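You operate a simulated robot arm through the tools that you are given. There is no shell and no other tool. Be economical: measure what you need, move in short steps, check, and stop when the job is done.

You run a simulated two-armed robot. Do the job below in one go: nothing can be reset, and whatever is moved stays where it is left.

TASK
Carry the carrying tray with both arms and set it on the blue table. Put the grey filter labelled "27" from the sink bench on the furnace bench and the grey filter marked "used" on the top of the drawer chest. Do these in any order. Set down upright: grey filter.

The check looks at the end state, three seconds after you hand in, the way a careful person would. Anything else that was tipped, shoved, dropped, spilled or broken makes it a failure.

THE ROBOT
Two 7-joint arms with fingered hands on one trunk, on a base that drives. Base frame: it is fixed to the floor where the robot stands at the start and does not move with it; the origin is under the middle of the robot, x ahead of it, y to its left, z up. Units: m, rad, N and s.
The left shoulder is at the start at [0.054, 0.158, 1.044], the right one opposite. With the tool pointing down near the work surface each hand reaches from about 0.42 to 0.84 m from the robot's upright axis, wherever it stands, measured 20 degrees to its own side. Places, roughly: blue table [-1.4, 0.5, 0.8]; furnace bench [2.7, 2.3, 0.8]; grey filter [0.5, -1.75, 1]; top of the drawer chest [-4.7, -2.1, 0.8]. Payload 4 kg a hand.
The TCP of each hand is the grasp point between the finger pads, 0.03 m short of the fingertips. In the tool frame z runs along the fingers and y along their closing line. The gripper opens to 0.104 m. The gripper's body begins 0.035 m behind the TCP. The gripper is a hand of 4 fingers: y runs from the thumb to the fingers, the wrist lies at [-0.015, -0.104, -0.178] in the tool frame, and closing takes about 1.5 s.
Orientation is that of the tool frame in the base frame, as [roll, pitch, yaw] about the fixed x, y, z axes, in that order (R = Rz(yaw) Ry(pitch) Rx(roll)). With the fingers straight down and the wrist toward the robot, the tool's x, y and z point along [0, 1, 0], [1, 0, 0] and [0, 0, -1] of the base frame.

THE INTERFACE
- The arms move only by the tool apply_moves. It takes "left_series", "right_series" or both (then of equal length, played together; a hand with none holds still); each is a list of rows, each a list of 2 entries, a list of its own where there are three numbers: the shift along the tool's x, y, z in cm, then the turn, a rotation vector about the tool's x, y, z in rad. In form: [[[x, y, z], [ax, ay, az]], ...]. A call has 1 to 10 rows; each row is the pose to reach, as a shift and turn from the pose commanded when the call began, along the tool's axes at that moment. "left_jaw" and "right_jaw" are, for a hand that has rows, the opening in per cent of the stroke, from 0 (shut) to 100 (fully open), set as the call begins (left out, the last holds). Rows are played at 5 a second. More than 0.05 m and 0.15 rad between two rows, or a gripper value outside its range, and nothing of the call is played. A pose out of reach is approached as far as the arm can. The call stops where the force on the tool passes 40 N (or 10 N more than at its start, if that is more) or the arm is blocked; 0.2 s more then pass. The fingers move at their own pace (about 0.045 m/s each) and stop on an object; they squeeze with about 27 N. The grip force told is the motor's: it shows also when the fingers shut on nothing. Time passes only in rows, and 0.2 s behind the last, so rows that repeat a pose let the fingers close. It gives the time, the measured TCP pose, the force on the tool (base axes), the opening and the grip force at its end, in the units of the frame above (readings bear some noise), with the torque about the TCP (base axes, N m) and any sound that the robot's microphone picked up.
- Cameras (640 x 400 px; columns grow to the right, rows downward): "scene" is now at [0.1286, 0.0406, 1.231]; the picture's right is [0.46, -0.89, -0.01], its down [-0.38, -0.19, -0.90] and it looks along [0.80, 0.42, -0.43] (base axes); focal length 214 px, centre (320, 200). "left" rides on the left gripper at [-0.061, -0.092, -0.13] in its tool frame; the picture's right is [-0.81, -0.28, 0.52], its down [0.53, -0.71, 0.46] and it looks along [0.24, 0.64, 0.72] (tool axes); focal length 275 px, centre (320, 200). "right" rides on the right gripper at [0.061, -0.092, -0.131] in its tool frame; the picture's right is [-0.81, 0.27, -0.52], its down [-0.53, -0.71, 0.46] and it looks along [-0.24, 0.64, 0.72] (tool axes); focal length 275 px, centre (320, 200). There is no depth. A picture from a camera that has moved, and an enlarged one, comes with that camera's place and axes in the base frame and with its lens.
- grab_frame(camera): a new picture of that camera. No time passes.
- move_column(by): slides the trunk up (or, below 0, down) by that many m; the arms and the scene camera ride with it, the base frame stays. It gives what a move gives, with no picture.
- base_move(legs): drives the robot by 1 to 6 legs, each [ahead, turn to the left] in m and rad, along the robot's own axes; the way and the turn of a leg run together, so that a leg with both is an arc; at most 1.5 m and 3.142 rad a leg. The arms and the cameras ride along, it lands a little off, and it stops where it bumps. It gives what a move gives.
- set_fingers(index, middle, ring, thumb_bend, thumb_turn, hand): sets how far each is bent, from 0 (flat) to 1 (curled in); at 0.3 the hand is open as for a grip, at 0.7 the pads meet at the TCP. One left out holds its place. A second passes; each finger stops where it meets its share of the squeeze, and holds until it gets a number again. A gripper value or a shape takes the hand back. It gives what a move gives, with no picture; readings hold the bend of each and the force on the fingers (four entries, about 0 where the hand has none), thumb and palm. thumb_turn goes from beside the hand (0) to across from the fingers (1), as for a grip.
- set_grasp(shape, hand): the hand has 4 fingers and takes this shape, open, in about a second: jaw (thumb against the fingers, like two jaws); tri (thumb and two fingers); tip (a fingertip pinch); poke (one finger out to press); point (the index stretched); flat (the hand flat); cup (the hand cupped); fist (a fist). The gripper value then closes the fingers along that shape, each until it touches; the sizes above hold for jaw. It gives what a move gives, with no picture.
- head_to(pan, tilt): turns the head with the scene camera to pan (to the left, within 1.396 rad either way) and tilt (down, from -0.506 to 1.204), counted from straight ahead of the robot. It gives what a move gives.
- enlarge(camera, box): a new picture of the part [left, top, right, bottom] of that camera's present view, enlarged. No time passes.
- finish_job(): hands the job in; it is judged then, once.

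Work in short steps. Places have to be worked out from the pictures, the camera data and where the tool is seen: move nearer, look again, correct. Check each grasp and each placing, and mend what went wrong. You have 165 turns and 130 pictures in all, those below and enlarged ones among them. Open the grippers and draw the arms clear of the work before you hand the job in, unless the task says otherwise; then end with one line.

The tools are called as a command line: name --argument value ..., lists and objects as JSON in quotes. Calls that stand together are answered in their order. apply_moves: Moves the arms, as the interface text tells. Its arguments: {"type":"object","properties":{"left_series":{"type":"array"},"left_jaw":{"type":"number"},"right_series":{"type":"array"},"right_jaw":{"type":"number"}},"required":[]} The other tools are called the same way: move_column (by) slides the trunk up or down; set_grasp (shape, hand) gives the hand a shape; set_fingers (index, middle, ring, thumb_bend, thumb_turn, hand) moves the fingers one by one; base_move (legs) drives the base; head_to (pan, tilt) turns the head that bears the scene camera; grab_frame (camera) takes a picture; enlarge (camera, box) takes an enlarged picture of a part of a camera's view; finish_job () hands the job in.

At the start:

```text
t: 0.0
left_ee_pos: [0.3955, 0.4091, 1.1858]
left_orientation: [-3.14, 0.001, 1.572]
left_ft_force: [-0.6, -0.1, -0.1]
left_ft_torque: [-0.06, 0.02, -0.02]
left_finger_gap: 0.1036
left_finger_force: 0.2
left_shape: jaw
left_bend: [0.3, 0.3, 0.3, 0.3, 0.98]
left_finger forces: [0.0, 0.0, 0.1, 0.0, 0.2, 0.0]
right_ee_pos: [0.4514, -0.0363, 1.1852]
right_orientation: [-3.139, -0.001, 1.571]
right_ft_force: [-0.1, 0.2, -0.6]
right_ft_torque: [-0.01, -0.01, 0.03]
right_finger_gap: 0.1034
right_finger_force: 0.0
right_shape: jaw
right_bend: [0.3, 0.3, 0.3, 0.3, 0.98]
right_finger forces: [0.0, 0.0, 0.0, 0.1, 0.1, 0.0]
trunk travel left (down, up): [-0.25, 0.257]
robot x, y, heading: [-0.0002, -0.0005, 0.001]
head pan, tilt: [0.475, 0.428]
```

scene: 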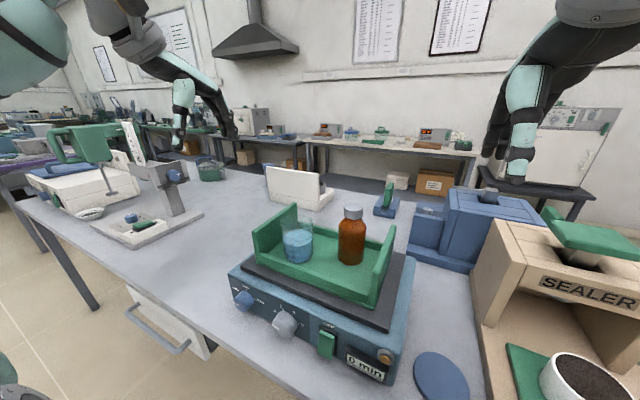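
right: 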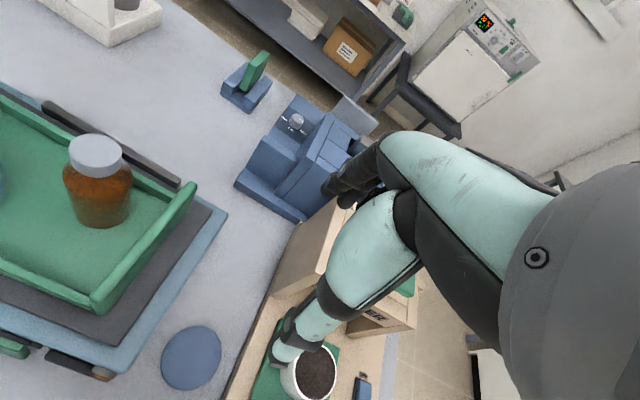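
left: 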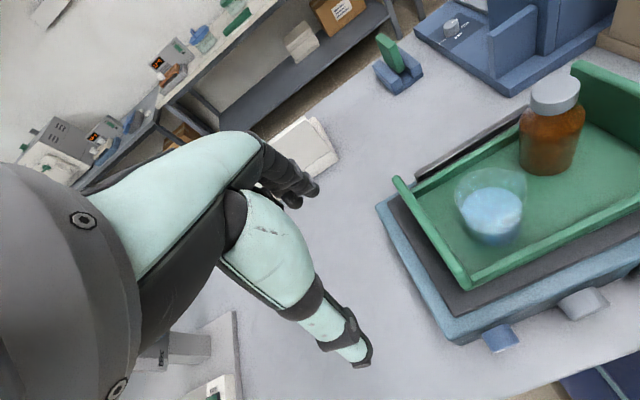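

The tray is the green one holding a beaker and a bottle, sitting on the shaker ahead. I'll look at it straight on, then look around.

head_to --pan 0.3 --tilt 0.75

grab_frame --camera "scene"

head_to --pan 1.396 --tilt 0.4

grab_frame --camera "scene"

head_to --pan -1.2 --tilt 0.4

grab_frame --camera "scene"

```text
t: 0.8
left_ee_pos: [0.3797, 0.4105, 1.1895]
left_orientation: [3.128, 0.0, 1.571]
left_ft_force: [-0.4, -0.3, 0.0]
left_ft_torque: [-0.01, 0.0, -0.04]
left_finger_gap: 0.104
left_finger_force: 0.2
left_shape: jaw
left_bend: [0.3, 0.3, 0.3, 0.3, 0.98]
left_finger forces: [0.0, 0.1, 0.0, 0.1, 0.1, 0.0]
right_ee_pos: [0.4357, -0.0368, 1.1888]
right_orientation: [3.13, 0.0, 1.571]
right_ft_force: [0.0, -1.2, 0.8]
right_ft_torque: [-0.02, 0.01, -0.02]
right_finger_gap: 0.1038
right_finger_force: 0.1
right_shape: jaw
right_bend: [0.3, 0.3, 0.3, 0.3, 0.98]
right_finger forces: [0.0, 0.1, 0.1, 0.0, 0.0, 0.0]
trunk travel left (down, up): [-0.25, 0.257]
robot x, y, heading: [-0.004, -0.0011, -0.002]
head pan, tilt: [0.3, 0.75]
```

```text
126 pictures are left
camera scene: at [0.1242, 0.0231, 1.2028], right [0.3, -0.96, 0.0], down [-0.66, -0.2, -0.72], along [0.69, 0.22, -0.69], focal length 214 px, centre (320, 200)
```

scene: 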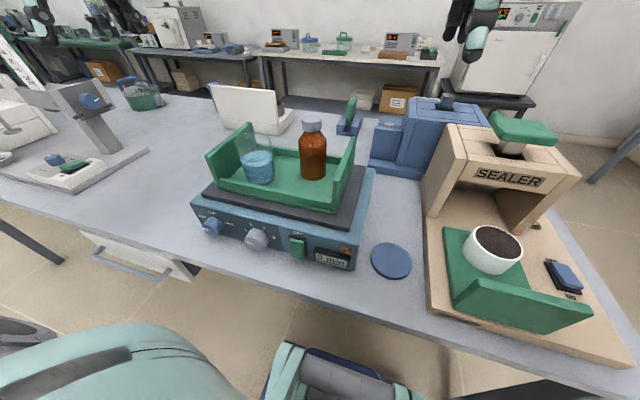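

```text
t: 2.1
left_ee_pos: [0.382, 0.4094, 1.1905]
left_orientation: [3.128, 0.001, 1.573]
left_ft_force: [0.1, -1.1, 0.5]
left_ft_torque: [-0.04, -0.04, 0.0]
left_finger_gap: 0.1038
left_finger_force: 0.0
left_shape: jaw
left_bend: [0.3, 0.3, 0.3, 0.3, 0.98]
left_finger forces: [0.1, 0.0, 0.0, 0.0, 0.0, 0.0]
right_ee_pos: [0.4375, -0.0356, 1.1895]
right_orientation: [3.13, 0.001, 1.57]
right_ft_force: [-0.2, 0.3, 0.0]
right_ft_torque: [-0.02, 0.02, 0.0]
right_finger_gap: 0.1038
right_finger_force: 0.1
right_shape: jaw
right_bend: [0.3, 0.3, 0.3, 0.3, 0.98]
right_finger forces: [0.1, 0.0, 0.1, 0.0, 0.0, 0.0]
trunk travel left (down, up): [-0.25, 0.257]
robot x, y, heading: [-0.0025, 0.0011, 0.002]
head pan, tilt: [1.396, 0.4]
```

```text
125 pictures are left
camera scene: at [0.0628, 0.0897, 1.2345], right [0.98, -0.17, -0.01], down [-0.08, -0.38, -0.92], along [0.16, 0.91, -0.39], focal length 214 px, centre (320, 200)
```

scene: 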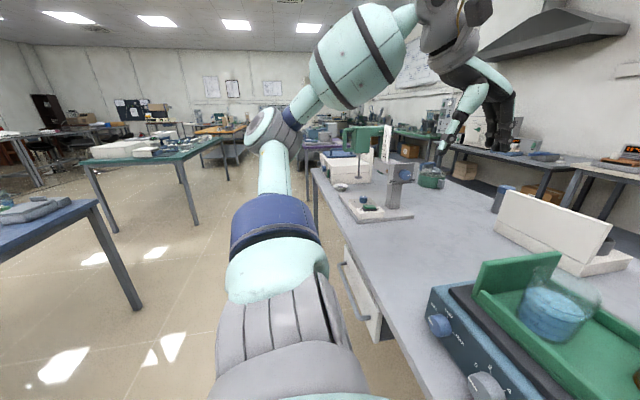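

```text
t: 4.5
left_ee_pos: [0.3824, 0.4102, 1.1909]
left_orientation: [3.129, 0.0, 1.572]
left_ft_force: [0.3, 0.5, 0.8]
left_ft_torque: [0.01, 0.01, 0.02]
left_finger_gap: 0.1039
left_finger_force: 0.1
left_shape: jaw
left_bend: [0.3, 0.3, 0.3, 0.3, 0.98]
left_finger forces: [0.0, 0.1, 0.0, 0.0, 0.0, 0.1]
right_ee_pos: [0.4371, -0.0367, 1.1894]
right_orientation: [3.131, -0.001, 1.57]
right_ft_force: [0.7, 0.2, 0.0]
right_ft_torque: [0.01, 0.0, -0.03]
right_finger_gap: 0.1037
right_finger_force: 0.2
right_shape: jaw
right_bend: [0.3, 0.3, 0.3, 0.3, 0.98]
right_finger forces: [0.0, 0.0, 0.1, 0.0, 0.1, 0.0]
trunk travel left (down, up): [-0.25, 0.257]
robot x, y, heading: [0.0021, 0.0025, 0.001]
head pan, tilt: [-1.201, 0.4]
```

```text
124 pictures are left
camera scene: at [0.0801, -0.0879, 1.2343], right [-0.93, -0.36, 0.01], down [-0.15, 0.36, -0.92], along [0.33, -0.86, -0.39], focal length 214 px, centre (320, 200)
```

scene: 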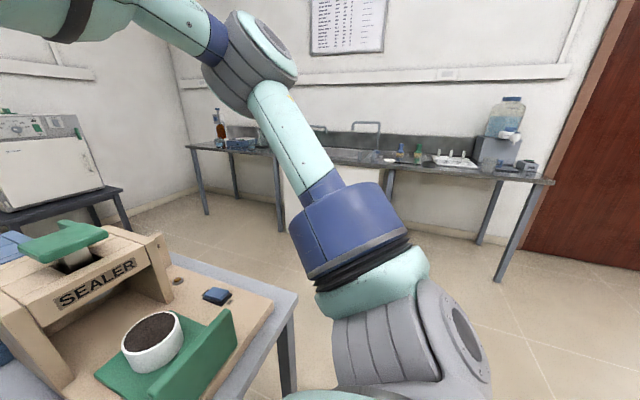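

Bottle cap triangulates to about (0.50, 0.16, 1.04). I'll now zoom in on the tray walls, which I mean to grip.

head_to --pan 0.35 --tilt 0.65

enlarge --camera "scene" --box '[180, 100, 420, 280]'

enlarge --camera "right" --box '[0, 80, 240, 380]'

enlarge --camera "left" --box '[360, 60, 640, 360]'

```text
t: 6.1
left_ee_pos: [0.3815, 0.4099, 1.1897]
left_orientation: [3.129, 0.0, 1.572]
left_ft_force: [0.4, -0.4, 0.0]
left_ft_torque: [0.03, 0.04, -0.01]
left_finger_gap: 0.104
left_finger_force: 0.0
left_shape: jaw
left_bend: [0.3, 0.3, 0.3, 0.3, 0.98]
left_finger forces: [0.0, 0.0, 0.0, 0.1, 0.0, 0.0]
right_ee_pos: [0.4364, -0.0352, 1.1898]
right_orientation: [3.132, 0.001, 1.57]
right_ft_force: [0.9, -0.2, -0.7]
right_ft_torque: [0.02, -0.05, 0.0]
right_finger_gap: 0.104
right_finger_force: 0.1
right_shape: jaw
right_bend: [0.3, 0.3, 0.3, 0.3, 0.98]
right_finger forces: [0.0, 0.0, 0.1, 0.0, 0.1, 0.1]
trunk travel left (down, up): [-0.25, 0.257]
robot x, y, heading: [-0.0014, -0.0054, -0.002]
head pan, tilt: [0.351, 0.649]
```

```text
2.22 times, centred on (300, 190) of scene
camera zoom: at [0.1278, 0.0283, 1.2112], right [0.34, -0.94, 0.0], down [-0.58, -0.21, -0.79], along [0.74, 0.27, -0.61], focal length 477 px, centre (364, 222)
```

zoom: 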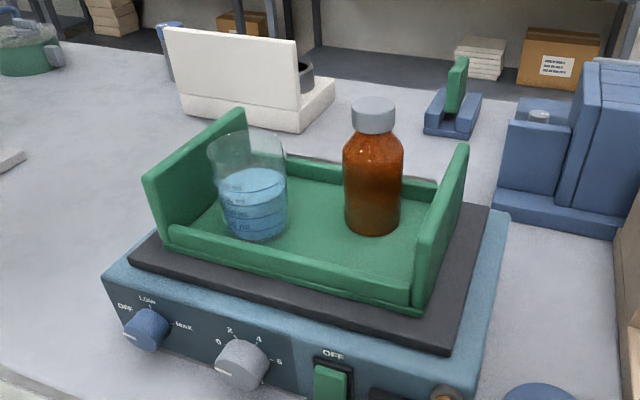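

```text
1.33 times, centred on (120, 230) of right
camera zoom: at [0.3438, 0.0247, 1.3188], right [0.27, -0.81, 0.52], down [-0.71, -0.53, -0.46], along [0.65, -0.24, -0.72], focal length 367 px, centre (587, 160)
```

zoom: 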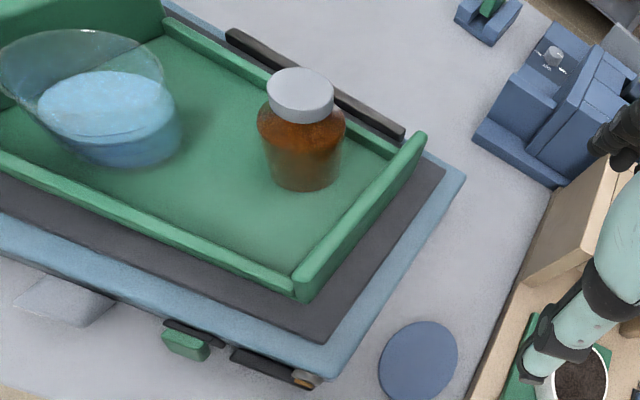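

```text
1.33 times, centred on (500, 210) of left
camera zoom: at [0.2885, 0.3483, 1.321], right [-0.27, -0.81, -0.52], down [-0.71, 0.53, -0.46], along [0.65, 0.24, -0.72], focal length 367 px, centre (80, 187)
```

zoom: 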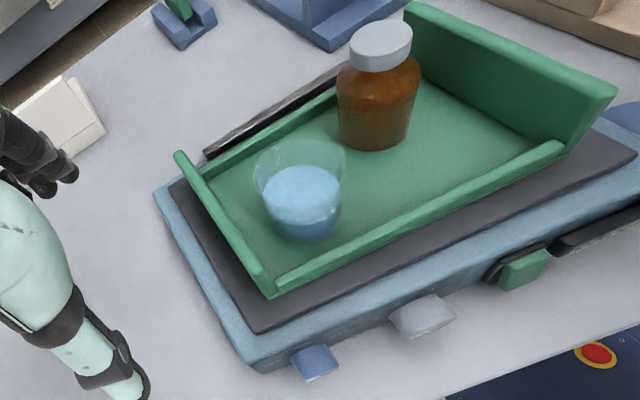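

Both end walls stand tall, about 6.5 cm, with the top at z≈0.985. The right wall is at y≈0.083 (x 0.40–0.555) and the left one at y≈0.335, with the beaker close to it. I'll turn both hands so their closing line crosses the walls, with wrists outward, staying above everything.

apply_moves --left_series '[[[-0.5, 1, 0.5], [0, 0, 0.149]], [[-1, 2, 1], [0, 0, 0.298]], [[-1.5, 3, 1.5], [0, 0, 0.447]], [[-2, 4, 2], [0, 0, 0.596]], [[-2.5, 5, 2.5], [0, 0, 0.745]], [[-3, 6, 3], [0, 0, 0.894]], [[-3.5, 7, 3.5], [0, 0, 1.043]], [[-4, 8, 4], [0, 0, 1.192]], [[-4.5, 9, 4.5], [0, 0, 1.341]], [[-5, 10, 5], [0, 0, 1.49]]]' --right_series '[[[0.75, 0.44, 0.5], [0, 0, -0.149]], [[1.5, 0.88, 1], [0, 0, -0.298]], [[2.25, 1.32, 1.5], [0, 0, -0.447]], [[3, 1.76, 2], [0, 0, -0.596]], [[3.75, 2.2, 2.5], [0, 0, -0.745]], [[4.5, 2.64, 3], [0, 0, -0.894]], [[5.25, 3.08, 3.5], [0, 0, -1.043]], [[6, 3.52, 4], [0, 0, -1.192]], [[6.75, 3.96, 4.5], [0, 0, -1.341]], [[7.5, 4.4, 5], [0, 0, -1.49]]]'

grab_frame --camera "left"

grab_frame --camera "right"

enlarge --camera "scene" --box '[160, 60, 440, 260]'

```text
t: 8.3
left_ee_pos: [0.4832, 0.3589, 1.1421]
left_orientation: [3.139, -0.012, 0.079]
left_ft_force: [0.0, 0.4, -0.6]
left_ft_torque: [-0.04, 0.0, -0.03]
left_finger_gap: 0.104
left_finger_force: 0.1
left_shape: jaw
left_bend: [0.3, 0.3, 0.3, 0.3, 0.98]
left_finger forces: [0.0, 0.0, 0.0, 0.1, 0.1, 0.0]
right_ee_pos: [0.4742, 0.0241, 1.149]
right_orientation: [3.137, 0.011, 2.763]
right_ft_force: [0.2, 0.3, -0.1]
right_ft_torque: [-0.02, 0.0, 0.01]
right_finger_gap: 0.1038
right_finger_force: 0.1
right_shape: jaw
right_bend: [0.3, 0.3, 0.3, 0.3, 0.98]
right_finger forces: [0.1, 0.1, 0.1, 0.1, 0.0, 0.1]
right hand out of reach, approached as far as the arm can: row 9, 10
trunk travel left (down, up): [-0.25, 0.257]
robot x, y, heading: [0.0011, -0.0006, 0.002]
head pan, tilt: [0.351, 0.649]
```

```text
120 pictures are left
camera left: at [0.4134, 0.4462, 1.2721], right [-0.82, 0.21, -0.53], down [0.48, 0.75, -0.45], along [0.3, -0.62, -0.72], focal length 275 px, centre (320, 200)
```

left: 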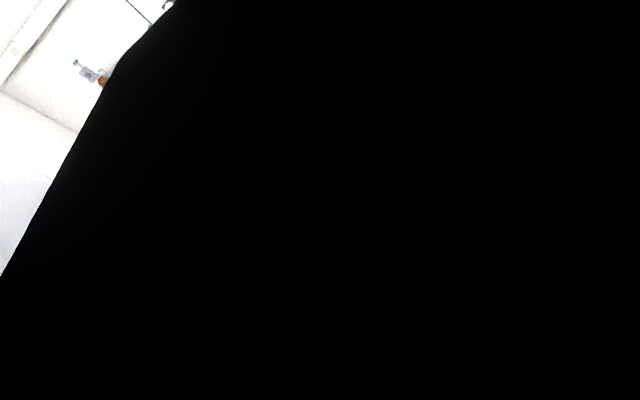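

```text
119 pictures are left
camera right: at [0.3817, -0.0402, 1.279], right [0.85, -0.04, 0.53], down [0.24, -0.86, -0.45], along [0.47, 0.51, -0.72], focal length 275 px, centre (320, 200)
```

right: 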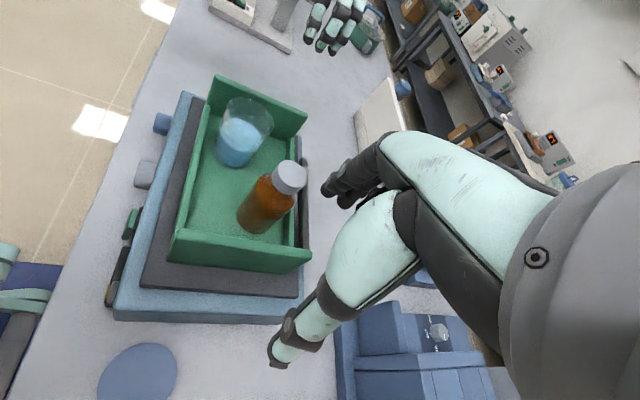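

```text
2.00 times, centred on (300, 160) of scene
camera zoom: at [0.1289, 0.0279, 1.2111], right [0.34, -0.94, -0.01], down [-0.58, -0.21, -0.79], along [0.74, 0.27, -0.62], focal length 429 px, centre (360, 280)
```

zoom: 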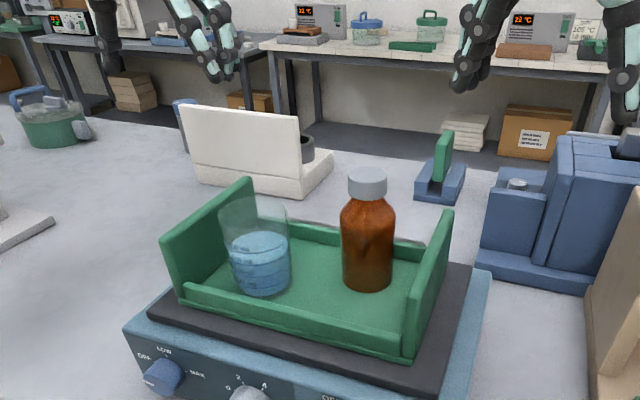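

The right hand ran out of wrist range because the tray is off-centre to my left (centre about (0.475, 0.209)). I'll raise the trunk, shift the base about 0.2 m left with a reversing S, and then drive back in.

move_column --by 0.15

base_move --legs '[[-0.2, -1.1], [-0.2, 1.1]]'

grab_frame --camera "scene"

```text
t: 10.1
left_ee_pos: [0.4834, 0.36, 1.2904]
left_orientation: [3.14, -0.012, 0.082]
left_ft_force: [0.4, -0.1, 0.2]
left_ft_torque: [-0.01, 0.03, 0.0]
left_finger_gap: 0.1038
left_finger_force: 0.0
left_shape: jaw
left_bend: [0.3, 0.3, 0.3, 0.3, 0.98]
left_finger forces: [0.1, 0.0, 0.0, 0.0, 0.1, 0.0]
right_ee_pos: [0.4731, 0.0228, 1.2986]
right_orientation: [3.14, 0.008, 2.761]
right_ft_force: [0.0, 0.3, 0.2]
right_ft_torque: [-0.04, 0.0, 0.03]
right_finger_gap: 0.1037
right_finger_force: 0.0
right_shape: jaw
right_bend: [0.3, 0.3, 0.3, 0.3, 0.98]
right_finger forces: [0.0, 0.0, 0.0, 0.1, 0.0, 0.1]
trunk travel left (down, up): [-0.4, 0.107]
robot x, y, heading: [0.0003, -0.0008, -0.003]
head pan, tilt: [0.351, 0.649]
```

```text
t: 16.9
left_ee_pos: [0.1579, 0.5602, 1.2904]
left_orientation: [3.138, -0.012, 0.089]
left_ft_force: [0.1, 0.4, -0.7]
left_ft_torque: [0.01, 0.03, 0.04]
left_finger_gap: 0.1039
left_finger_force: 0.0
left_shape: jaw
left_bend: [0.3, 0.3, 0.3, 0.3, 0.98]
left_finger forces: [0.1, 0.0, 0.1, 0.0, 0.1, 0.0]
right_ee_pos: [0.1494, 0.223, 1.2982]
right_orientation: [3.138, 0.006, 2.769]
right_ft_force: [0.5, 0.3, -0.4]
right_ft_torque: [0.01, 0.04, -0.01]
right_finger_gap: 0.1034
right_finger_force: 0.0
right_shape: jaw
right_bend: [0.3, 0.3, 0.3, 0.3, 0.98]
right_finger forces: [0.0, 0.0, 0.0, 0.1, 0.0, 0.1]
trunk travel left (down, up): [-0.4, 0.107]
robot x, y, heading: [-0.3231, 0.1964, 0.009]
head pan, tilt: [0.351, 0.649]
```

```text
117 pictures are left
camera scene: at [-0.1932, 0.2216, 1.3604], right [0.35, -0.94, -0.01], down [-0.58, -0.21, -0.79], along [0.74, 0.28, -0.62], focal length 214 px, centre (320, 200)
```

scene: 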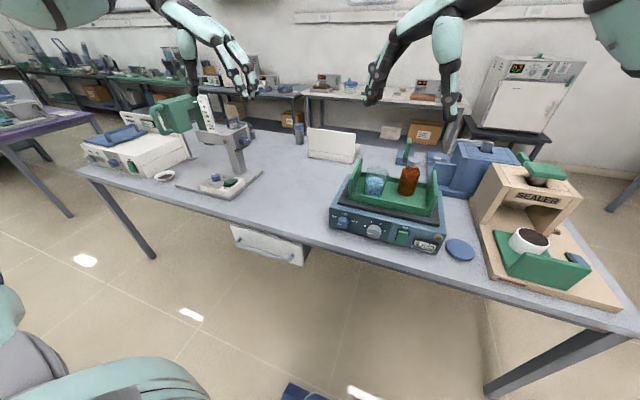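

Base is at (-0.323, 0.196). I'll bring both hands inward over their walls now, while still clear of the bench, and then drive ahead.

apply_moves --left_series '[[[-0.4, 4, 0], [0, 0, 0.02]], [[-0.7, 8, 0], [0, 0, 0.04]], [[-1.1, 12, 0], [0, 0, 0.06]], [[-1.4, 16, 0], [0, 0, 0.08]], [[-1.8, 20, 0], [0, 0, 0.089]]]' --right_series '[[[-1.4, -3, 0], [0, 0, -0.07]], [[-2.7, -6, 0], [0, 0, -0.14]], [[-4, -9, 0], [0, 0, -0.21]], [[-5.4, -12, 0], [0, 0, -0.28]], [[-6.8, -14.9, 0], [0, 0, -0.372]]]'

grab_frame --camera "left"

```text
t: 18.1
left_ee_pos: [0.1399, 0.3532, 1.2992]
left_orientation: [-3.136, -0.025, -0.002]
left_ft_force: [-0.7, -0.5, 0.6]
left_ft_torque: [0.04, -0.02, -0.01]
left_finger_gap: 0.104
left_finger_force: 0.0
left_shape: jaw
left_bend: [0.3, 0.3, 0.3, 0.3, 0.97]
left_finger forces: [0.0, 0.1, 0.0, 0.1, 0.0, 0.0]
right_ee_pos: [0.0246, 0.0934, 1.3051]
right_orientation: [3.137, 0.022, 3.14]
right_ft_force: [-0.6, -0.4, 0.5]
right_ft_torque: [0.06, 0.0, 0.01]
right_finger_gap: 0.1039
right_finger_force: 0.0
right_shape: jaw
right_bend: [0.3, 0.3, 0.3, 0.3, 0.98]
right_finger forces: [0.1, 0.1, 0.0, 0.0, 0.1, 0.1]
right hand out of reach, approached as far as the arm can: row 1, 2, 3, 4, 5
trunk travel left (down, up): [-0.4, 0.107]
robot x, y, heading: [-0.3209, 0.1911, 0.016]
head pan, tilt: [0.351, 0.649]
```

```text
116 pictures are left
camera left: at [0.0748, 0.4438, 1.429], right [-0.8, 0.28, -0.54], down [0.54, 0.71, -0.44], along [0.26, -0.64, -0.72], focal length 275 px, centre (320, 200)
```

left: 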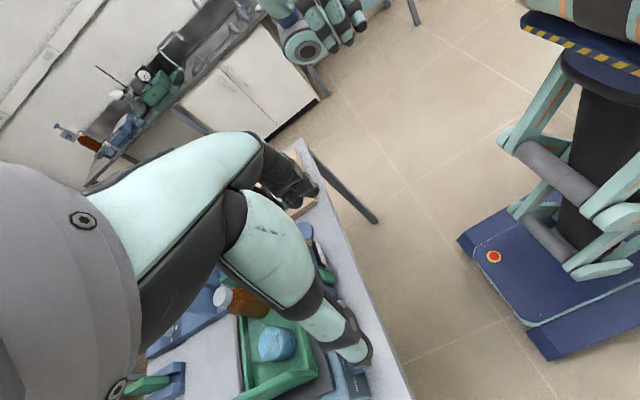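

The right hand now has the wanted yaw but lags in x. I'll move it outward to mirror the left hand.

apply_moves --right_series '[[[-2.5, -1, 0], [0, 0, 0]], [[-5, -2, 0], [0, 0, 0]], [[-7.5, -2.6, 0], [0, 0, 0]], [[-10, -3, 0], [0, 0, 0]], [[-13, -3.3, 0], [0, 0, 0]]]'

```text
t: 19.3
left_ee_pos: [0.1409, 0.3595, 1.297]
left_orientation: [3.141, -0.024, 0.0]
left_ft_force: [0.9, 0.9, 0.8]
left_ft_torque: [-0.02, -0.03, -0.01]
left_finger_gap: 0.1039
left_finger_force: 0.0
left_shape: jaw
left_bend: [0.3, 0.3, 0.3, 0.3, 0.97]
left_finger forces: [0.1, 0.0, 0.0, 0.0, 0.0, 0.0]
right_ee_pos: [0.0228, 0.0983, 1.3076]
right_orientation: [-3.139, 0.024, 3.14]
right_ft_force: [1.0, -0.5, 0.8]
right_ft_torque: [-0.04, 0.02, 0.0]
right_finger_gap: 0.104
right_finger_force: 0.0
right_shape: jaw
right_bend: [0.3, 0.3, 0.3, 0.3, 0.98]
right_finger forces: [0.1, 0.0, 0.0, 0.0, 0.0, 0.1]
right hand out of reach, approached as far as the arm can: row 1, 2, 3, 4, 5
trunk travel left (down, up): [-0.4, 0.107]
robot x, y, heading: [-0.3247, 0.1909, 0.012]
head pan, tilt: [0.351, 0.649]
```

The right arm seems stuck in a poor elbow configuration. I'll unwind its yaw, swing it out to the side like the left arm was, and come back in.

apply_moves --right_series '[[[-2, -3.8, 0], [0, 0, 0.14]], [[-4, -7.6, 0], [0, 0, 0.28]], [[-6, -11.4, 0], [0, 0, 0.42]], [[-8, -15.2, 0], [0, 0, 0.56]], [[-10, -19, 0], [0, 0, 0.7]], [[-12, -22.8, 0], [0, 0, 0.84]], [[-13.5, -26.8, 0], [0, 0, 0.98]], [[-13.5, -26.8, 0], [0, 0, 1.1]]]'

```text
t: 21.1
left_ee_pos: [0.1406, 0.3603, 1.2977]
left_orientation: [-3.141, -0.026, 0.0]
left_ft_force: [-0.8, 0.1, -0.3]
left_ft_torque: [0.01, -0.01, 0.03]
left_finger_gap: 0.1041
left_finger_force: 0.0
left_shape: jaw
left_bend: [0.3, 0.3, 0.3, 0.3, 0.97]
left_finger forces: [0.0, 0.1, 0.0, 0.1, 0.0, 0.1]
right_ee_pos: [0.1589, -0.1677, 1.3096]
right_orientation: [3.125, 0.011, 2.039]
right_ft_force: [0.6, -0.9, -0.7]
right_ft_torque: [0.01, 0.0, 0.02]
right_finger_gap: 0.1043
right_finger_force: 0.0
right_shape: jaw
right_bend: [0.3, 0.3, 0.3, 0.3, 0.98]
right_finger forces: [0.0, 0.0, 0.0, 0.0, 0.0, 0.0]
right hand out of reach, approached as far as the arm can: row 2, 3, 4, 5, 6, 7
trunk travel left (down, up): [-0.4, 0.107]
robot x, y, heading: [-0.3199, 0.1942, 0.009]
head pan, tilt: [0.351, 0.649]
```

Good, it arrived. Next I rotate it in place out here to yaw π.

apply_moves --right_series '[[[0, 0, 0], [0, 0, -0.14]], [[0, 0, 0], [0, 0, -0.28]], [[0, 0, 0], [0, 0, -0.42]], [[0, 0, 0], [0, 0, -0.56]], [[0, 0, 0], [0, 0, -0.7]], [[0, 0, 0], [0, 0, -0.84]], [[0, 0, 0], [0, 0, -0.97]], [[0, 0, 0], [0, 0, -1.1]]]'

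```text
t: 22.9
left_ee_pos: [0.139, 0.3612, 1.2974]
left_orientation: [-3.141, -0.025, 0.0]
left_ft_force: [-0.4, -0.5, 0.4]
left_ft_torque: [-0.02, -0.03, 0.01]
left_finger_gap: 0.104
left_finger_force: 0.0
left_shape: jaw
left_bend: [0.3, 0.3, 0.3, 0.3, 0.97]
left_finger forces: [0.0, 0.1, 0.0, 0.0, 0.0, 0.1]
right_ee_pos: [-0.0285, -0.0013, 1.3167]
right_orientation: [-3.14, 0.019, 3.138]
right_ft_force: [-0.1, 0.7, 0.0]
right_ft_torque: [-0.04, 0.06, 0.04]
right_finger_gap: 0.1038
right_finger_force: 0.1
right_shape: jaw
right_bend: [0.3, 0.3, 0.3, 0.3, 0.98]
right_finger forces: [0.0, 0.1, 0.0, 0.0, 0.0, 0.0]
right hand out of reach, approached as far as the arm can: row 1, 2, 3, 4, 5, 6, 7, 8
trunk travel left (down, up): [-0.4, 0.107]
robot x, y, heading: [-0.3266, 0.193, 0.011]
head pan, tilt: [0.351, 0.649]
```

The right wrist hits a limit that the mirrored left arm doesn't, so it must be in another arm configuration. I'll bring the right hand to the exact mirror of the left's starting pose and replay the mirrored path.

apply_moves --right_series '[[[-1.5, -2.2, 0], [0, 0, 0.149]], [[-3, -4.4, 0], [0, 0, 0.298]], [[-4.5, -6.6, 0], [0, 0, 0.447]], [[-6, -8.8, 0], [0, 0, 0.596]], [[-7.5, -11, 0], [0, 0, 0.745]], [[-9, -13.2, 0], [0, 0, 0.894]], [[-10, -15.4, 0], [0, 0, 1.043]], [[-10, -17.6, 0], [0, 0, 1.192]], [[-10, -19.8, 0], [0, 0, 1.341]], [[-10, -21.4, 0], [0, 0, 1.49]]]'

apply_moves --right_series '[[[0, 0, 0], [0, 0, 0.07]], [[0, 0, 0], [0, 0, 0.07]]]'

head_to --pan 0.9 --tilt -0.1

grab_frame --camera "scene"

head_to --pan -0.9 --tilt -0.1

grab_frame --camera "scene"

```text
t: 25.1
left_ee_pos: [0.1391, 0.3595, 1.2982]
left_orientation: [-3.141, -0.025, 0.002]
left_ft_force: [-0.3, 0.5, -0.5]
left_ft_torque: [-0.03, -0.03, 0.02]
left_finger_gap: 0.1039
left_finger_force: 0.1
left_shape: jaw
left_bend: [0.3, 0.3, 0.3, 0.3, 0.97]
left_finger forces: [0.0, 0.1, 0.0, 0.0, 0.0, 0.0]
right_ee_pos: [0.072, -0.2162, 1.3171]
right_orientation: [3.118, 0.002, 1.649]
right_ft_force: [0.7, 0.5, 0.2]
right_ft_torque: [0.05, -0.01, 0.01]
right_finger_gap: 0.104
right_finger_force: 0.1
right_shape: jaw
right_bend: [0.3, 0.3, 0.3, 0.3, 0.98]
right_finger forces: [0.1, 0.1, 0.1, 0.0, 0.0, 0.1]
trunk travel left (down, up): [-0.4, 0.107]
robot x, y, heading: [-0.3253, 0.1887, 0.007]
head pan, tilt: [0.351, 0.649]
```

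```text
t: 25.7
left_ee_pos: [0.1415, 0.3589, 1.2972]
left_orientation: [3.141, -0.023, -0.001]
left_ft_force: [-0.6, -0.7, -0.3]
left_ft_torque: [-0.01, 0.01, 0.0]
left_finger_gap: 0.1041
left_finger_force: 0.0
left_shape: jaw
left_bend: [0.3, 0.3, 0.3, 0.3, 0.97]
left_finger forces: [0.0, 0.0, 0.0, 0.0, 0.1, 0.0]
right_ee_pos: [0.0706, -0.2163, 1.3168]
right_orientation: [3.118, 0.0, 1.578]
right_ft_force: [0.2, 0.0, 0.0]
right_ft_torque: [-0.04, 0.03, 0.01]
right_finger_gap: 0.1038
right_finger_force: 0.0
right_shape: jaw
right_bend: [0.3, 0.3, 0.3, 0.3, 0.98]
right_finger forces: [0.1, 0.0, 0.0, 0.0, 0.0, 0.0]
trunk travel left (down, up): [-0.4, 0.107]
robot x, y, heading: [-0.3239, 0.1903, 0.012]
head pan, tilt: [0.351, 0.649]
```

```text
t: 26.8
left_ee_pos: [0.1399, 0.3596, 1.2973]
left_orientation: [3.14, -0.024, 0.0]
left_ft_force: [0.7, -0.4, 0.6]
left_ft_torque: [0.04, -0.01, -0.03]
left_finger_gap: 0.104
left_finger_force: 0.1
left_shape: jaw
left_bend: [0.3, 0.3, 0.3, 0.3, 0.97]
left_finger forces: [0.0, 0.0, 0.0, 0.0, 0.1, 0.0]
right_ee_pos: [0.0712, -0.2158, 1.3173]
right_orientation: [3.119, 0.002, 1.582]
right_ft_force: [-0.4, -0.3, -0.3]
right_ft_torque: [-0.02, 0.01, -0.02]
right_finger_gap: 0.104
right_finger_force: 0.0
right_shape: jaw
right_bend: [0.3, 0.3, 0.3, 0.3, 0.98]
right_finger forces: [0.0, 0.0, 0.1, 0.0, 0.1, 0.0]
trunk travel left (down, up): [-0.4, 0.107]
robot x, y, heading: [-0.3221, 0.1939, 0.01]
head pan, tilt: [0.901, -0.099]
```

```text
115 pictures are left
camera scene: at [-0.2213, 0.2597, 1.4291], right [0.79, -0.61, -0.01], down [0.05, 0.08, -1.0], along [0.61, 0.79, 0.09], focal length 214 px, centre (320, 200)
```

scene: 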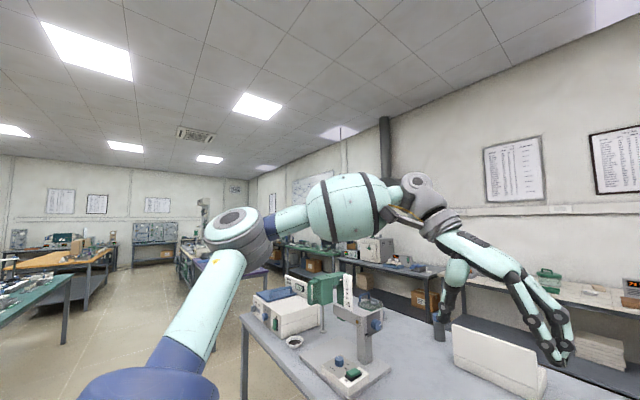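

```text
t: 28.6
left_ee_pos: [0.1385, 0.3605, 1.298]
left_orientation: [-3.14, -0.024, -0.001]
left_ft_force: [-1.1, 0.1, 0.2]
left_ft_torque: [0.02, -0.01, 0.0]
left_finger_gap: 0.1041
left_finger_force: 0.0
left_shape: jaw
left_bend: [0.3, 0.3, 0.3, 0.3, 0.97]
left_finger forces: [0.0, 0.0, 0.0, 0.1, 0.0, 0.1]
right_ee_pos: [0.0716, -0.2158, 1.317]
right_orientation: [3.119, 0.003, 1.582]
right_ft_force: [0.0, 0.0, -0.4]
right_ft_torque: [0.02, -0.02, -0.01]
right_finger_gap: 0.104
right_finger_force: 0.2
right_shape: jaw
right_bend: [0.3, 0.3, 0.3, 0.3, 0.98]
right_finger forces: [0.1, 0.1, 0.0, 0.0, 0.0, 0.1]
trunk travel left (down, up): [-0.4, 0.107]
robot x, y, heading: [-0.322, 0.1889, 0.006]
head pan, tilt: [-0.901, -0.099]
```

```text
114 pictures are left
camera scene: at [-0.2198, 0.1233, 1.4292], right [-0.78, -0.63, 0.01], down [0.05, -0.08, -1.0], along [0.63, -0.77, 0.09], focal length 214 px, centre (320, 200)
```

scene: 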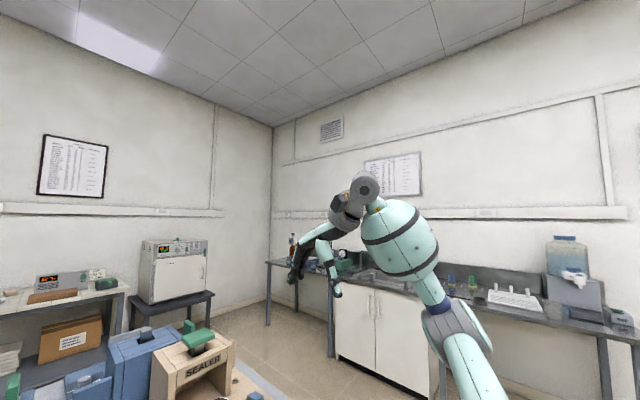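

Elbows look mirrored now. Replaying the mirror of the left's first motion with the right hand.

apply_moves --right_series '[[[0.5, 1, 0.3], [0, 0, -0.149]], [[1, 2, 0.6], [0, 0, -0.298]], [[1.5, 3, 0.9], [0, 0, -0.447]], [[2, 4, 1.2], [0, 0, -0.596]], [[2.5, 5, 1.5], [0, 0, -0.745]], [[3, 6, 1.8], [0, 0, -0.894]], [[3.5, 7, 2.1], [0, 0, -1.043]], [[4, 8, 2.4], [0, 0, -1.192]], [[4.5, 9, 2.7], [0, 0, -1.341]], [[5, 10, 3], [0, 0, -1.49]]]'

grab_frame --camera "scene"

```text
t: 30.8
left_ee_pos: [0.1399, 0.3608, 1.2971]
left_orientation: [3.141, -0.023, -0.001]
left_ft_force: [-0.8, -0.1, -0.6]
left_ft_torque: [0.0, 0.0, -0.01]
left_finger_gap: 0.104
left_finger_force: 0.0
left_shape: jaw
left_bend: [0.3, 0.3, 0.3, 0.3, 0.97]
left_finger forces: [0.1, 0.1, 0.0, 0.1, 0.1, 0.1]
right_ee_pos: [-0.0119, -0.0017, 1.3005]
right_orientation: [3.139, 0.02, 3.068]
right_ft_force: [-0.1, -1.0, -0.4]
right_ft_torque: [0.01, 0.0, -0.02]
right_finger_gap: 0.1041
right_finger_force: 0.2
right_shape: jaw
right_bend: [0.3, 0.3, 0.3, 0.3, 0.98]
right_finger forces: [0.0, 0.0, 0.0, 0.0, 0.1, 0.1]
right hand out of reach, approached as far as the arm can: row 4, 5, 6, 7, 8, 9, 10
trunk travel left (down, up): [-0.4, 0.107]
robot x, y, heading: [-0.3234, 0.1944, 0.014]
head pan, tilt: [-0.901, -0.099]
```

```text
113 pictures are left
camera scene: at [-0.2196, 0.1241, 1.4292], right [-0.78, -0.63, 0.01], down [0.05, -0.08, -1.0], along [0.63, -0.77, 0.09], focal length 214 px, centre (320, 200)
```

scene: 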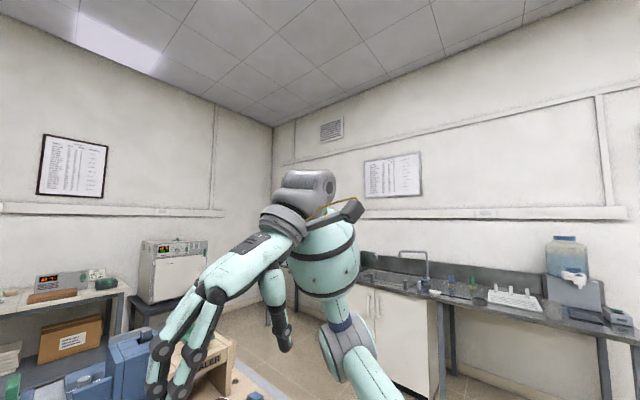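

Still limited. I'll try rotating with the arm extended farther forward, where the elbow sits differently.

apply_moves --right_series '[[[-4, -0.5, 0], [0, 0, 0.14]], [[-8, -1, 0], [0, 0, 0.28]], [[-12, -1.5, 0], [0, 0, 0.42]], [[-16, -2, 0], [0, 0, 0.56]], [[-20, -2.5, 0], [0, 0, 0.7]], [[-24, -3, 0], [0, 0, 0.84]], [[-28, -3.5, 0], [0, 0, 0.98]], [[-32, -4, 0], [0, 0, 1.12]], [[-36, -4, 0], [0, 0, 1.2]], [[-40, -4, 0], [0, 0, 1.2]]]'

apply_moves --right_series '[[[0, 0, 0], [0, 0, -0.14]], [[0, 0, 0], [0, 0, -0.28]], [[0, 0, 0], [0, 0, -0.42]], [[0, 0, 0], [0, 0, -0.56]], [[0, 0, 0], [0, 0, -0.7]], [[0, 0, 0], [0, 0, -0.84]], [[0, 0, 0], [0, 0, -0.97]], [[0, 0, 0], [0, 0, -1.1]], [[0, 0, 0], [0, 0, -1.2]]]'

```text
t: 33.0
left_ee_pos: [0.1373, 0.3583, 1.298]
left_orientation: [-3.141, -0.027, 0.0]
left_ft_force: [0.4, -0.4, 0.0]
left_ft_torque: [-0.01, 0.01, 0.01]
left_finger_gap: 0.1044
left_finger_force: 0.1
left_shape: jaw
left_bend: [0.3, 0.3, 0.3, 0.3, 0.97]
left_finger forces: [0.0, 0.0, 0.0, 0.1, 0.1, 0.1]
right_ee_pos: [0.3453, -0.069, 1.3133]
right_orientation: [3.118, 0.009, 1.869]
right_ft_force: [0.0, -1.4, 0.4]
right_ft_torque: [0.04, 0.0, 0.01]
right_finger_gap: 0.104
right_finger_force: 0.2
right_shape: jaw
right_bend: [0.3, 0.3, 0.3, 0.3, 0.98]
right_finger forces: [0.0, 0.1, 0.0, 0.0, 0.0, 0.1]
right hand out of reach, approached as far as the arm can: row 1, 2, 3, 4, 5, 6, 10
trunk travel left (down, up): [-0.4, 0.107]
robot x, y, heading: [-0.3244, 0.1906, 0.006]
head pan, tilt: [-0.901, -0.099]
```

```text
t: 35.0
left_ee_pos: [0.1403, 0.3579, 1.2977]
left_orientation: [-3.141, -0.024, -0.001]
left_ft_force: [0.1, -0.1, 0.5]
left_ft_torque: [0.01, 0.01, -0.02]
left_finger_gap: 0.1039
left_finger_force: 0.0
left_shape: jaw
left_bend: [0.3, 0.3, 0.3, 0.3, 0.97]
left_finger forces: [0.1, 0.0, 0.0, 0.1, 0.1, 0.0]
right_ee_pos: [0.0354, 0.0747, 1.3072]
right_orientation: [3.136, 0.016, 3.056]
right_ft_force: [0.3, 0.0, -0.1]
right_ft_torque: [0.05, 0.04, -0.03]
right_finger_gap: 0.1041
right_finger_force: 0.0
right_shape: jaw
right_bend: [0.3, 0.3, 0.3, 0.3, 0.97]
right_finger forces: [0.0, 0.1, 0.0, 0.1, 0.0, 0.0]
right hand out of reach, approached as far as the arm can: row 1, 2, 3, 4, 5, 6, 7, 8, 9
trunk travel left (down, up): [-0.4, 0.107]
robot x, y, heading: [-0.323, 0.1919, 0.01]
head pan, tilt: [-0.901, -0.099]
```

The limit stands: about 140° relative to the shoulder line. Instead I'll stand skewed by roughly 38° to the tray, so the right hand stays inside its limit. First I test the hand poses for that here in the air.

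apply_moves --left_series '[[[2.8, 1.4, 0], [0, 0, 0.132]], [[5.6, 2.8, 0], [0, 0, 0.264]], [[8.4, 4.2, 0], [0, 0, 0.396]], [[11.2, 5.6, 0], [0, 0, 0.528]], [[14, 6.8, 0], [0, 0, 0.66]]]' --right_series '[[[-1.6, 0.4, 0], [0, 0, 0.115]], [[-3.3, 0.8, 0], [0, 0, 0.23]], [[-5, 1.3, 0], [0, 0, 0.345]], [[-6.6, 1.8, 0], [0, 0, 0.46]], [[-8.3, 2.2, 0], [0, 0, 0.576]]]'

```text
t: 36.2
left_ee_pos: [0.1771, 0.4006, 1.2787]
left_orientation: [-3.129, -0.016, -0.663]
left_ft_force: [0.5, 0.7, -0.1]
left_ft_torque: [-0.03, 0.01, 0.01]
left_finger_gap: 0.1038
left_finger_force: 0.1
left_shape: jaw
left_bend: [0.3, 0.3, 0.3, 0.3, 0.98]
left_finger forces: [0.0, 0.0, 0.0, 0.0, 0.1, 0.1]
left hand out of reach, approached as far as the arm can: row 2, 3, 4, 5
right_ee_pos: [0.125, 0.0973, 1.311]
right_orientation: [3.129, 0.019, 2.492]
right_ft_force: [0.6, 1.0, 0.2]
right_ft_torque: [-0.01, 0.04, -0.03]
right_finger_gap: 0.1038
right_finger_force: 0.1
right_shape: jaw
right_bend: [0.3, 0.3, 0.3, 0.3, 0.97]
right_finger forces: [0.0, 0.0, 0.0, 0.1, 0.0, 0.0]
trunk travel left (down, up): [-0.4, 0.107]
robot x, y, heading: [-0.3234, 0.1917, 0.01]
head pan, tilt: [-0.901, -0.099]
```

The left hand's limit is about yaw -0.2, so the skew doesn't suffice. Alternative: the right hand turned the other way (thumb inside the wall, wrist on the robot's side), tilted back to clear the bottle. I'll test whether the right wrist can do that.

apply_moves --left_series '[[[0, 0, 0], [0, 0, -0.132]], [[0, 0, 0], [0, 0, -0.264]], [[0, 0, 0], [0, 0, -0.396]], [[0, 0, 0], [0, 0, -0.528]], [[0, 0, 0], [0, 0, -0.66]], [[0, 0, 0], [0, 0, -0.66]], [[0, 0, 0], [0, 0, -0.66]], [[0, 0, 0], [0, 0, -0.66]], [[0, 0, 0], [0, 0, -0.66]], [[0, 0, 0], [0, 0, -0.66]]]' --right_series '[[[0, 0, 0], [0, 0, 0.145]], [[0, 0, 0], [0, 0, 0.29]], [[0, 0, 0], [0, 0, 0.435]], [[0, 0, 0], [0, 0, 0.58]], [[0, 0, 0], [0, 0, 0.725]], [[0, 0, 0], [0, 0, 0.87]], [[0, 0, 0], [0, 0, 1.015]], [[0, 0, 0], [0, 0, 1.16]], [[0, 0, 0], [0, 0, 1.305]], [[0, 0, 0], [0, 0, 1.45]]]'

apply_moves --right_series '[[[0, 0, 0], [0, 0, 0.145]], [[0, 0, 0], [0, 0, 0.29]], [[0, 0, 0], [0, 0, 0.435]], [[0, 0, 0], [0, 0, 0.58]], [[0, 0, 0], [0, 0, 0.725]], [[0, 0, 0], [0, 0, 0.87]], [[0, 0, 0], [0, 0, 1.015]]]'

```text
t: 38.4
left_ee_pos: [0.1768, 0.4011, 1.2807]
left_orientation: [3.141, -0.025, 0.0]
left_ft_force: [-0.7, 1.0, 0.1]
left_ft_torque: [-0.01, -0.02, 0.03]
left_finger_gap: 0.1041
left_finger_force: 0.1
left_shape: jaw
left_bend: [0.3, 0.3, 0.3, 0.3, 0.98]
left_finger forces: [0.0, 0.0, 0.1, 0.0, 0.0, 0.0]
right_ee_pos: [0.123, 0.0971, 1.3107]
right_orientation: [3.121, -0.011, 1.041]
right_ft_force: [0.2, -0.2, 0.5]
right_ft_torque: [0.0, 0.01, 0.02]
right_finger_gap: 0.1038
right_finger_force: 0.0
right_shape: jaw
right_bend: [0.3, 0.3, 0.3, 0.3, 0.97]
right_finger forces: [0.0, 0.1, 0.0, 0.0, 0.0, 0.1]
trunk travel left (down, up): [-0.4, 0.107]
robot x, y, heading: [-0.3232, 0.1965, 0.01]
head pan, tilt: [-0.901, -0.099]
```

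```text
t: 40.0
left_ee_pos: [0.1775, 0.4027, 1.2811]
left_orientation: [3.14, -0.025, 0.0]
left_ft_force: [0.6, 0.0, -0.9]
left_ft_torque: [0.01, 0.0, -0.03]
left_finger_gap: 0.1041
left_finger_force: 0.1
left_shape: jaw
left_bend: [0.3, 0.3, 0.3, 0.3, 0.98]
left_finger forces: [0.1, 0.0, 0.0, 0.0, 0.0, 0.0]
right_ee_pos: [0.1233, 0.0984, 1.3107]
right_orientation: [3.139, -0.024, 0.028]
right_ft_force: [-0.4, 0.2, -0.3]
right_ft_torque: [0.03, -0.01, 0.02]
right_finger_gap: 0.1038
right_finger_force: 0.0
right_shape: jaw
right_bend: [0.3, 0.3, 0.3, 0.3, 0.97]
right_finger forces: [0.0, 0.1, 0.0, 0.1, 0.1, 0.1]
trunk travel left (down, up): [-0.4, 0.107]
robot x, y, heading: [-0.3234, 0.1929, 0.014]
head pan, tilt: [-0.901, -0.099]
```

Both wrists share the same range, so the right hand at yaw 0 works. Now testing the tilt: fingers pointing forward-down about 43°.

apply_moves --right_series '[[[0, 0, 0], [0, 0.14, 0]], [[0, 0, 0], [0, 0.28, 0]], [[0, 0, 0], [0, 0.42, 0]], [[0, 0, 0], [0, 0.56, 0]], [[0, 0, 0], [0, 0.7, 0.02]]]'

grab_frame --camera "right"

head_to --pan 0.0 --tilt 0.6

grab_frame --camera "scene"

```text
t: 41.2
left_ee_pos: [0.1763, 0.4018, 1.2794]
left_orientation: [-3.141, -0.023, -0.001]
left_ft_force: [0.9, 0.1, 0.1]
left_ft_torque: [0.04, 0.03, 0.02]
left_finger_gap: 0.1042
left_finger_force: 0.1
left_shape: jaw
left_bend: [0.3, 0.3, 0.3, 0.3, 0.98]
left_finger forces: [0.0, 0.0, 0.0, 0.0, 0.0, 0.1]
right_ee_pos: [0.1246, 0.0975, 1.3104]
right_orientation: [-3.133, -0.726, 0.007]
right_ft_force: [-0.4, -0.2, -0.4]
right_ft_torque: [0.0, -0.02, -0.01]
right_finger_gap: 0.1039
right_finger_force: 0.0
right_shape: jaw
right_bend: [0.3, 0.3, 0.3, 0.3, 0.97]
right_finger forces: [0.0, 0.0, 0.0, 0.0, 0.0, 0.0]
trunk travel left (down, up): [-0.4, 0.107]
robot x, y, heading: [-0.3267, 0.1922, 0.011]
head pan, tilt: [-0.901, -0.099]
```

```text
112 pictures are left
camera right: at [0.0811, 0.1869, 1.4495], right [-0.95, -0.29, -0.15], down [-0.1, 0.72, -0.69], along [0.31, -0.64, -0.71], focal length 275 px, centre (320, 200)
```

right: 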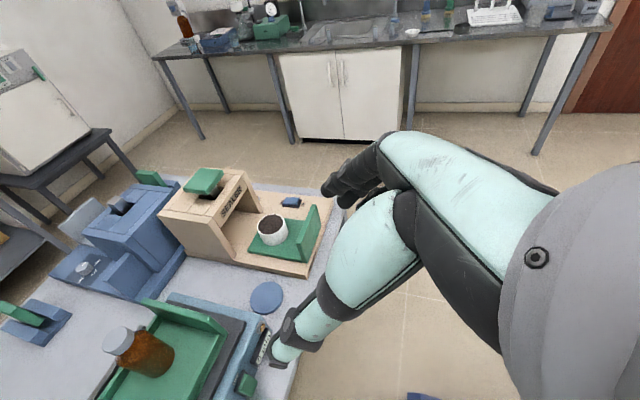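

```text
t: 42.4
left_ee_pos: [0.176, 0.4008, 1.2805]
left_orientation: [3.141, -0.024, 0.001]
left_ft_force: [0.1, 0.2, -0.9]
left_ft_torque: [-0.01, -0.01, -0.01]
left_finger_gap: 0.104
left_finger_force: 0.0
left_shape: jaw
left_bend: [0.3, 0.3, 0.3, 0.3, 0.98]
left_finger forces: [0.0, 0.1, 0.1, 0.0, 0.1, 0.0]
right_ee_pos: [0.1235, 0.0962, 1.3103]
right_orientation: [-3.134, -0.723, 0.006]
right_ft_force: [0.1, -0.1, 0.4]
right_ft_torque: [0.05, 0.0, 0.02]
right_finger_gap: 0.1039
right_finger_force: 0.2
right_shape: jaw
right_bend: [0.3, 0.3, 0.3, 0.3, 0.97]
right_finger forces: [0.0, 0.0, 0.0, 0.1, 0.1, 0.0]
trunk travel left (down, up): [-0.4, 0.107]
robot x, y, heading: [-0.3254, 0.191, 0.014]
head pan, tilt: [0.0, 0.6]
```

```text
111 pictures are left
camera scene: at [-0.187, 0.1919, 1.3647], right [0.01, -1.0, 0.0], down [-0.58, -0.01, -0.82], along [0.82, 0.01, -0.58], focal length 214 px, centre (320, 200)
```

scene: 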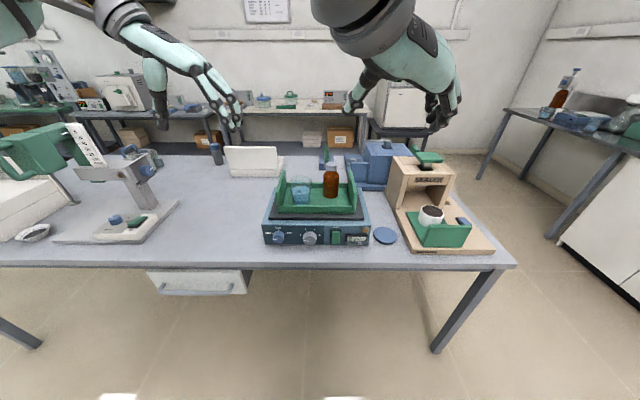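

That pose works. I'll drive ahead to the bench now; the hands stay high.

base_move --legs '[[0.322, -0.012]]'

head_to --pan 0.0 --tilt 0.9

grab_frame --camera "scene"

grab_frame --camera "left"

```text
t: 44.6
left_ee_pos: [0.4975, 0.3953, 1.2809]
left_orientation: [3.141, -0.027, -0.015]
left_ft_force: [-0.1, 0.3, -0.5]
left_ft_torque: [0.01, -0.02, 0.02]
left_finger_gap: 0.104
left_finger_force: 0.0
left_shape: jaw
left_bend: [0.3, 0.3, 0.3, 0.3, 0.98]
left_finger forces: [0.0, 0.1, 0.1, 0.1, 0.1, 0.0]
right_ee_pos: [0.4402, 0.0922, 1.3104]
right_orientation: [-3.134, -0.725, -0.008]
right_ft_force: [-0.2, 0.0, 0.3]
right_ft_torque: [0.0, 0.0, -0.02]
right_finger_gap: 0.1041
right_finger_force: 0.0
right_shape: jaw
right_bend: [0.3, 0.3, 0.3, 0.3, 0.97]
right_finger forces: [0.0, 0.0, 0.0, 0.0, 0.1, 0.0]
trunk travel left (down, up): [-0.4, 0.107]
robot x, y, heading: [-0.0061, 0.1931, 0.0]
head pan, tilt: [0.0, 0.6]
```

```text
t: 45.5
left_ee_pos: [0.4844, 0.3966, 1.2865]
left_orientation: [3.142, -0.036, -0.015]
left_ft_force: [-0.8, -0.1, -0.4]
left_ft_torque: [-0.01, -0.02, 0.0]
left_finger_gap: 0.1042
left_finger_force: 0.0
left_shape: jaw
left_bend: [0.3, 0.3, 0.3, 0.3, 0.97]
left_finger forces: [0.0, 0.0, 0.0, 0.1, 0.0, 0.0]
right_ee_pos: [0.4258, 0.0903, 1.3155]
right_orientation: [-3.134, -0.737, -0.008]
right_ft_force: [-0.1, -0.7, 0.1]
right_ft_torque: [-0.02, -0.01, 0.01]
right_finger_gap: 0.1042
right_finger_force: 0.1
right_shape: jaw
right_bend: [0.3, 0.3, 0.3, 0.3, 0.98]
right_finger forces: [0.0, 0.0, 0.1, 0.1, 0.0, 0.1]
trunk travel left (down, up): [-0.4, 0.107]
robot x, y, heading: [-0.0052, 0.1941, -0.002]
head pan, tilt: [0.0, 0.901]
```

```text
110 pictures are left
camera scene: at [0.1201, 0.1916, 1.34], right [0.0, -1.0, 0.0], down [-0.79, 0.0, -0.61], along [0.61, 0.0, -0.79], focal length 214 px, centre (320, 200)
```

scene: 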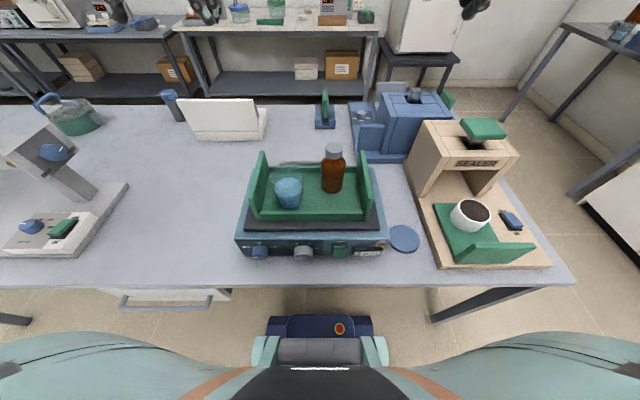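

```text
109 pictures are left
camera left: at [0.419, 0.488, 1.4157], right [-0.79, 0.29, -0.55], down [0.56, 0.71, -0.43], along [0.26, -0.65, -0.72], focal length 275 px, centre (320, 200)
```

left: 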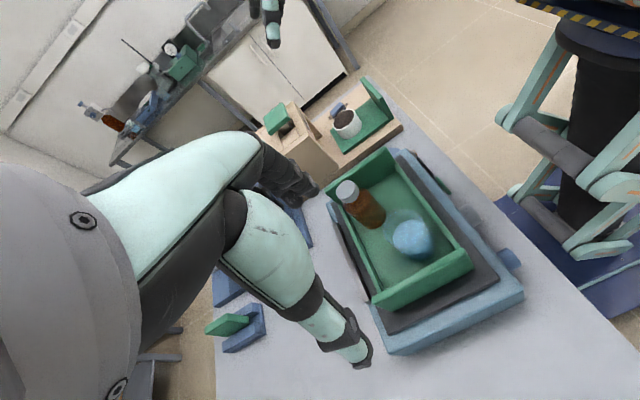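

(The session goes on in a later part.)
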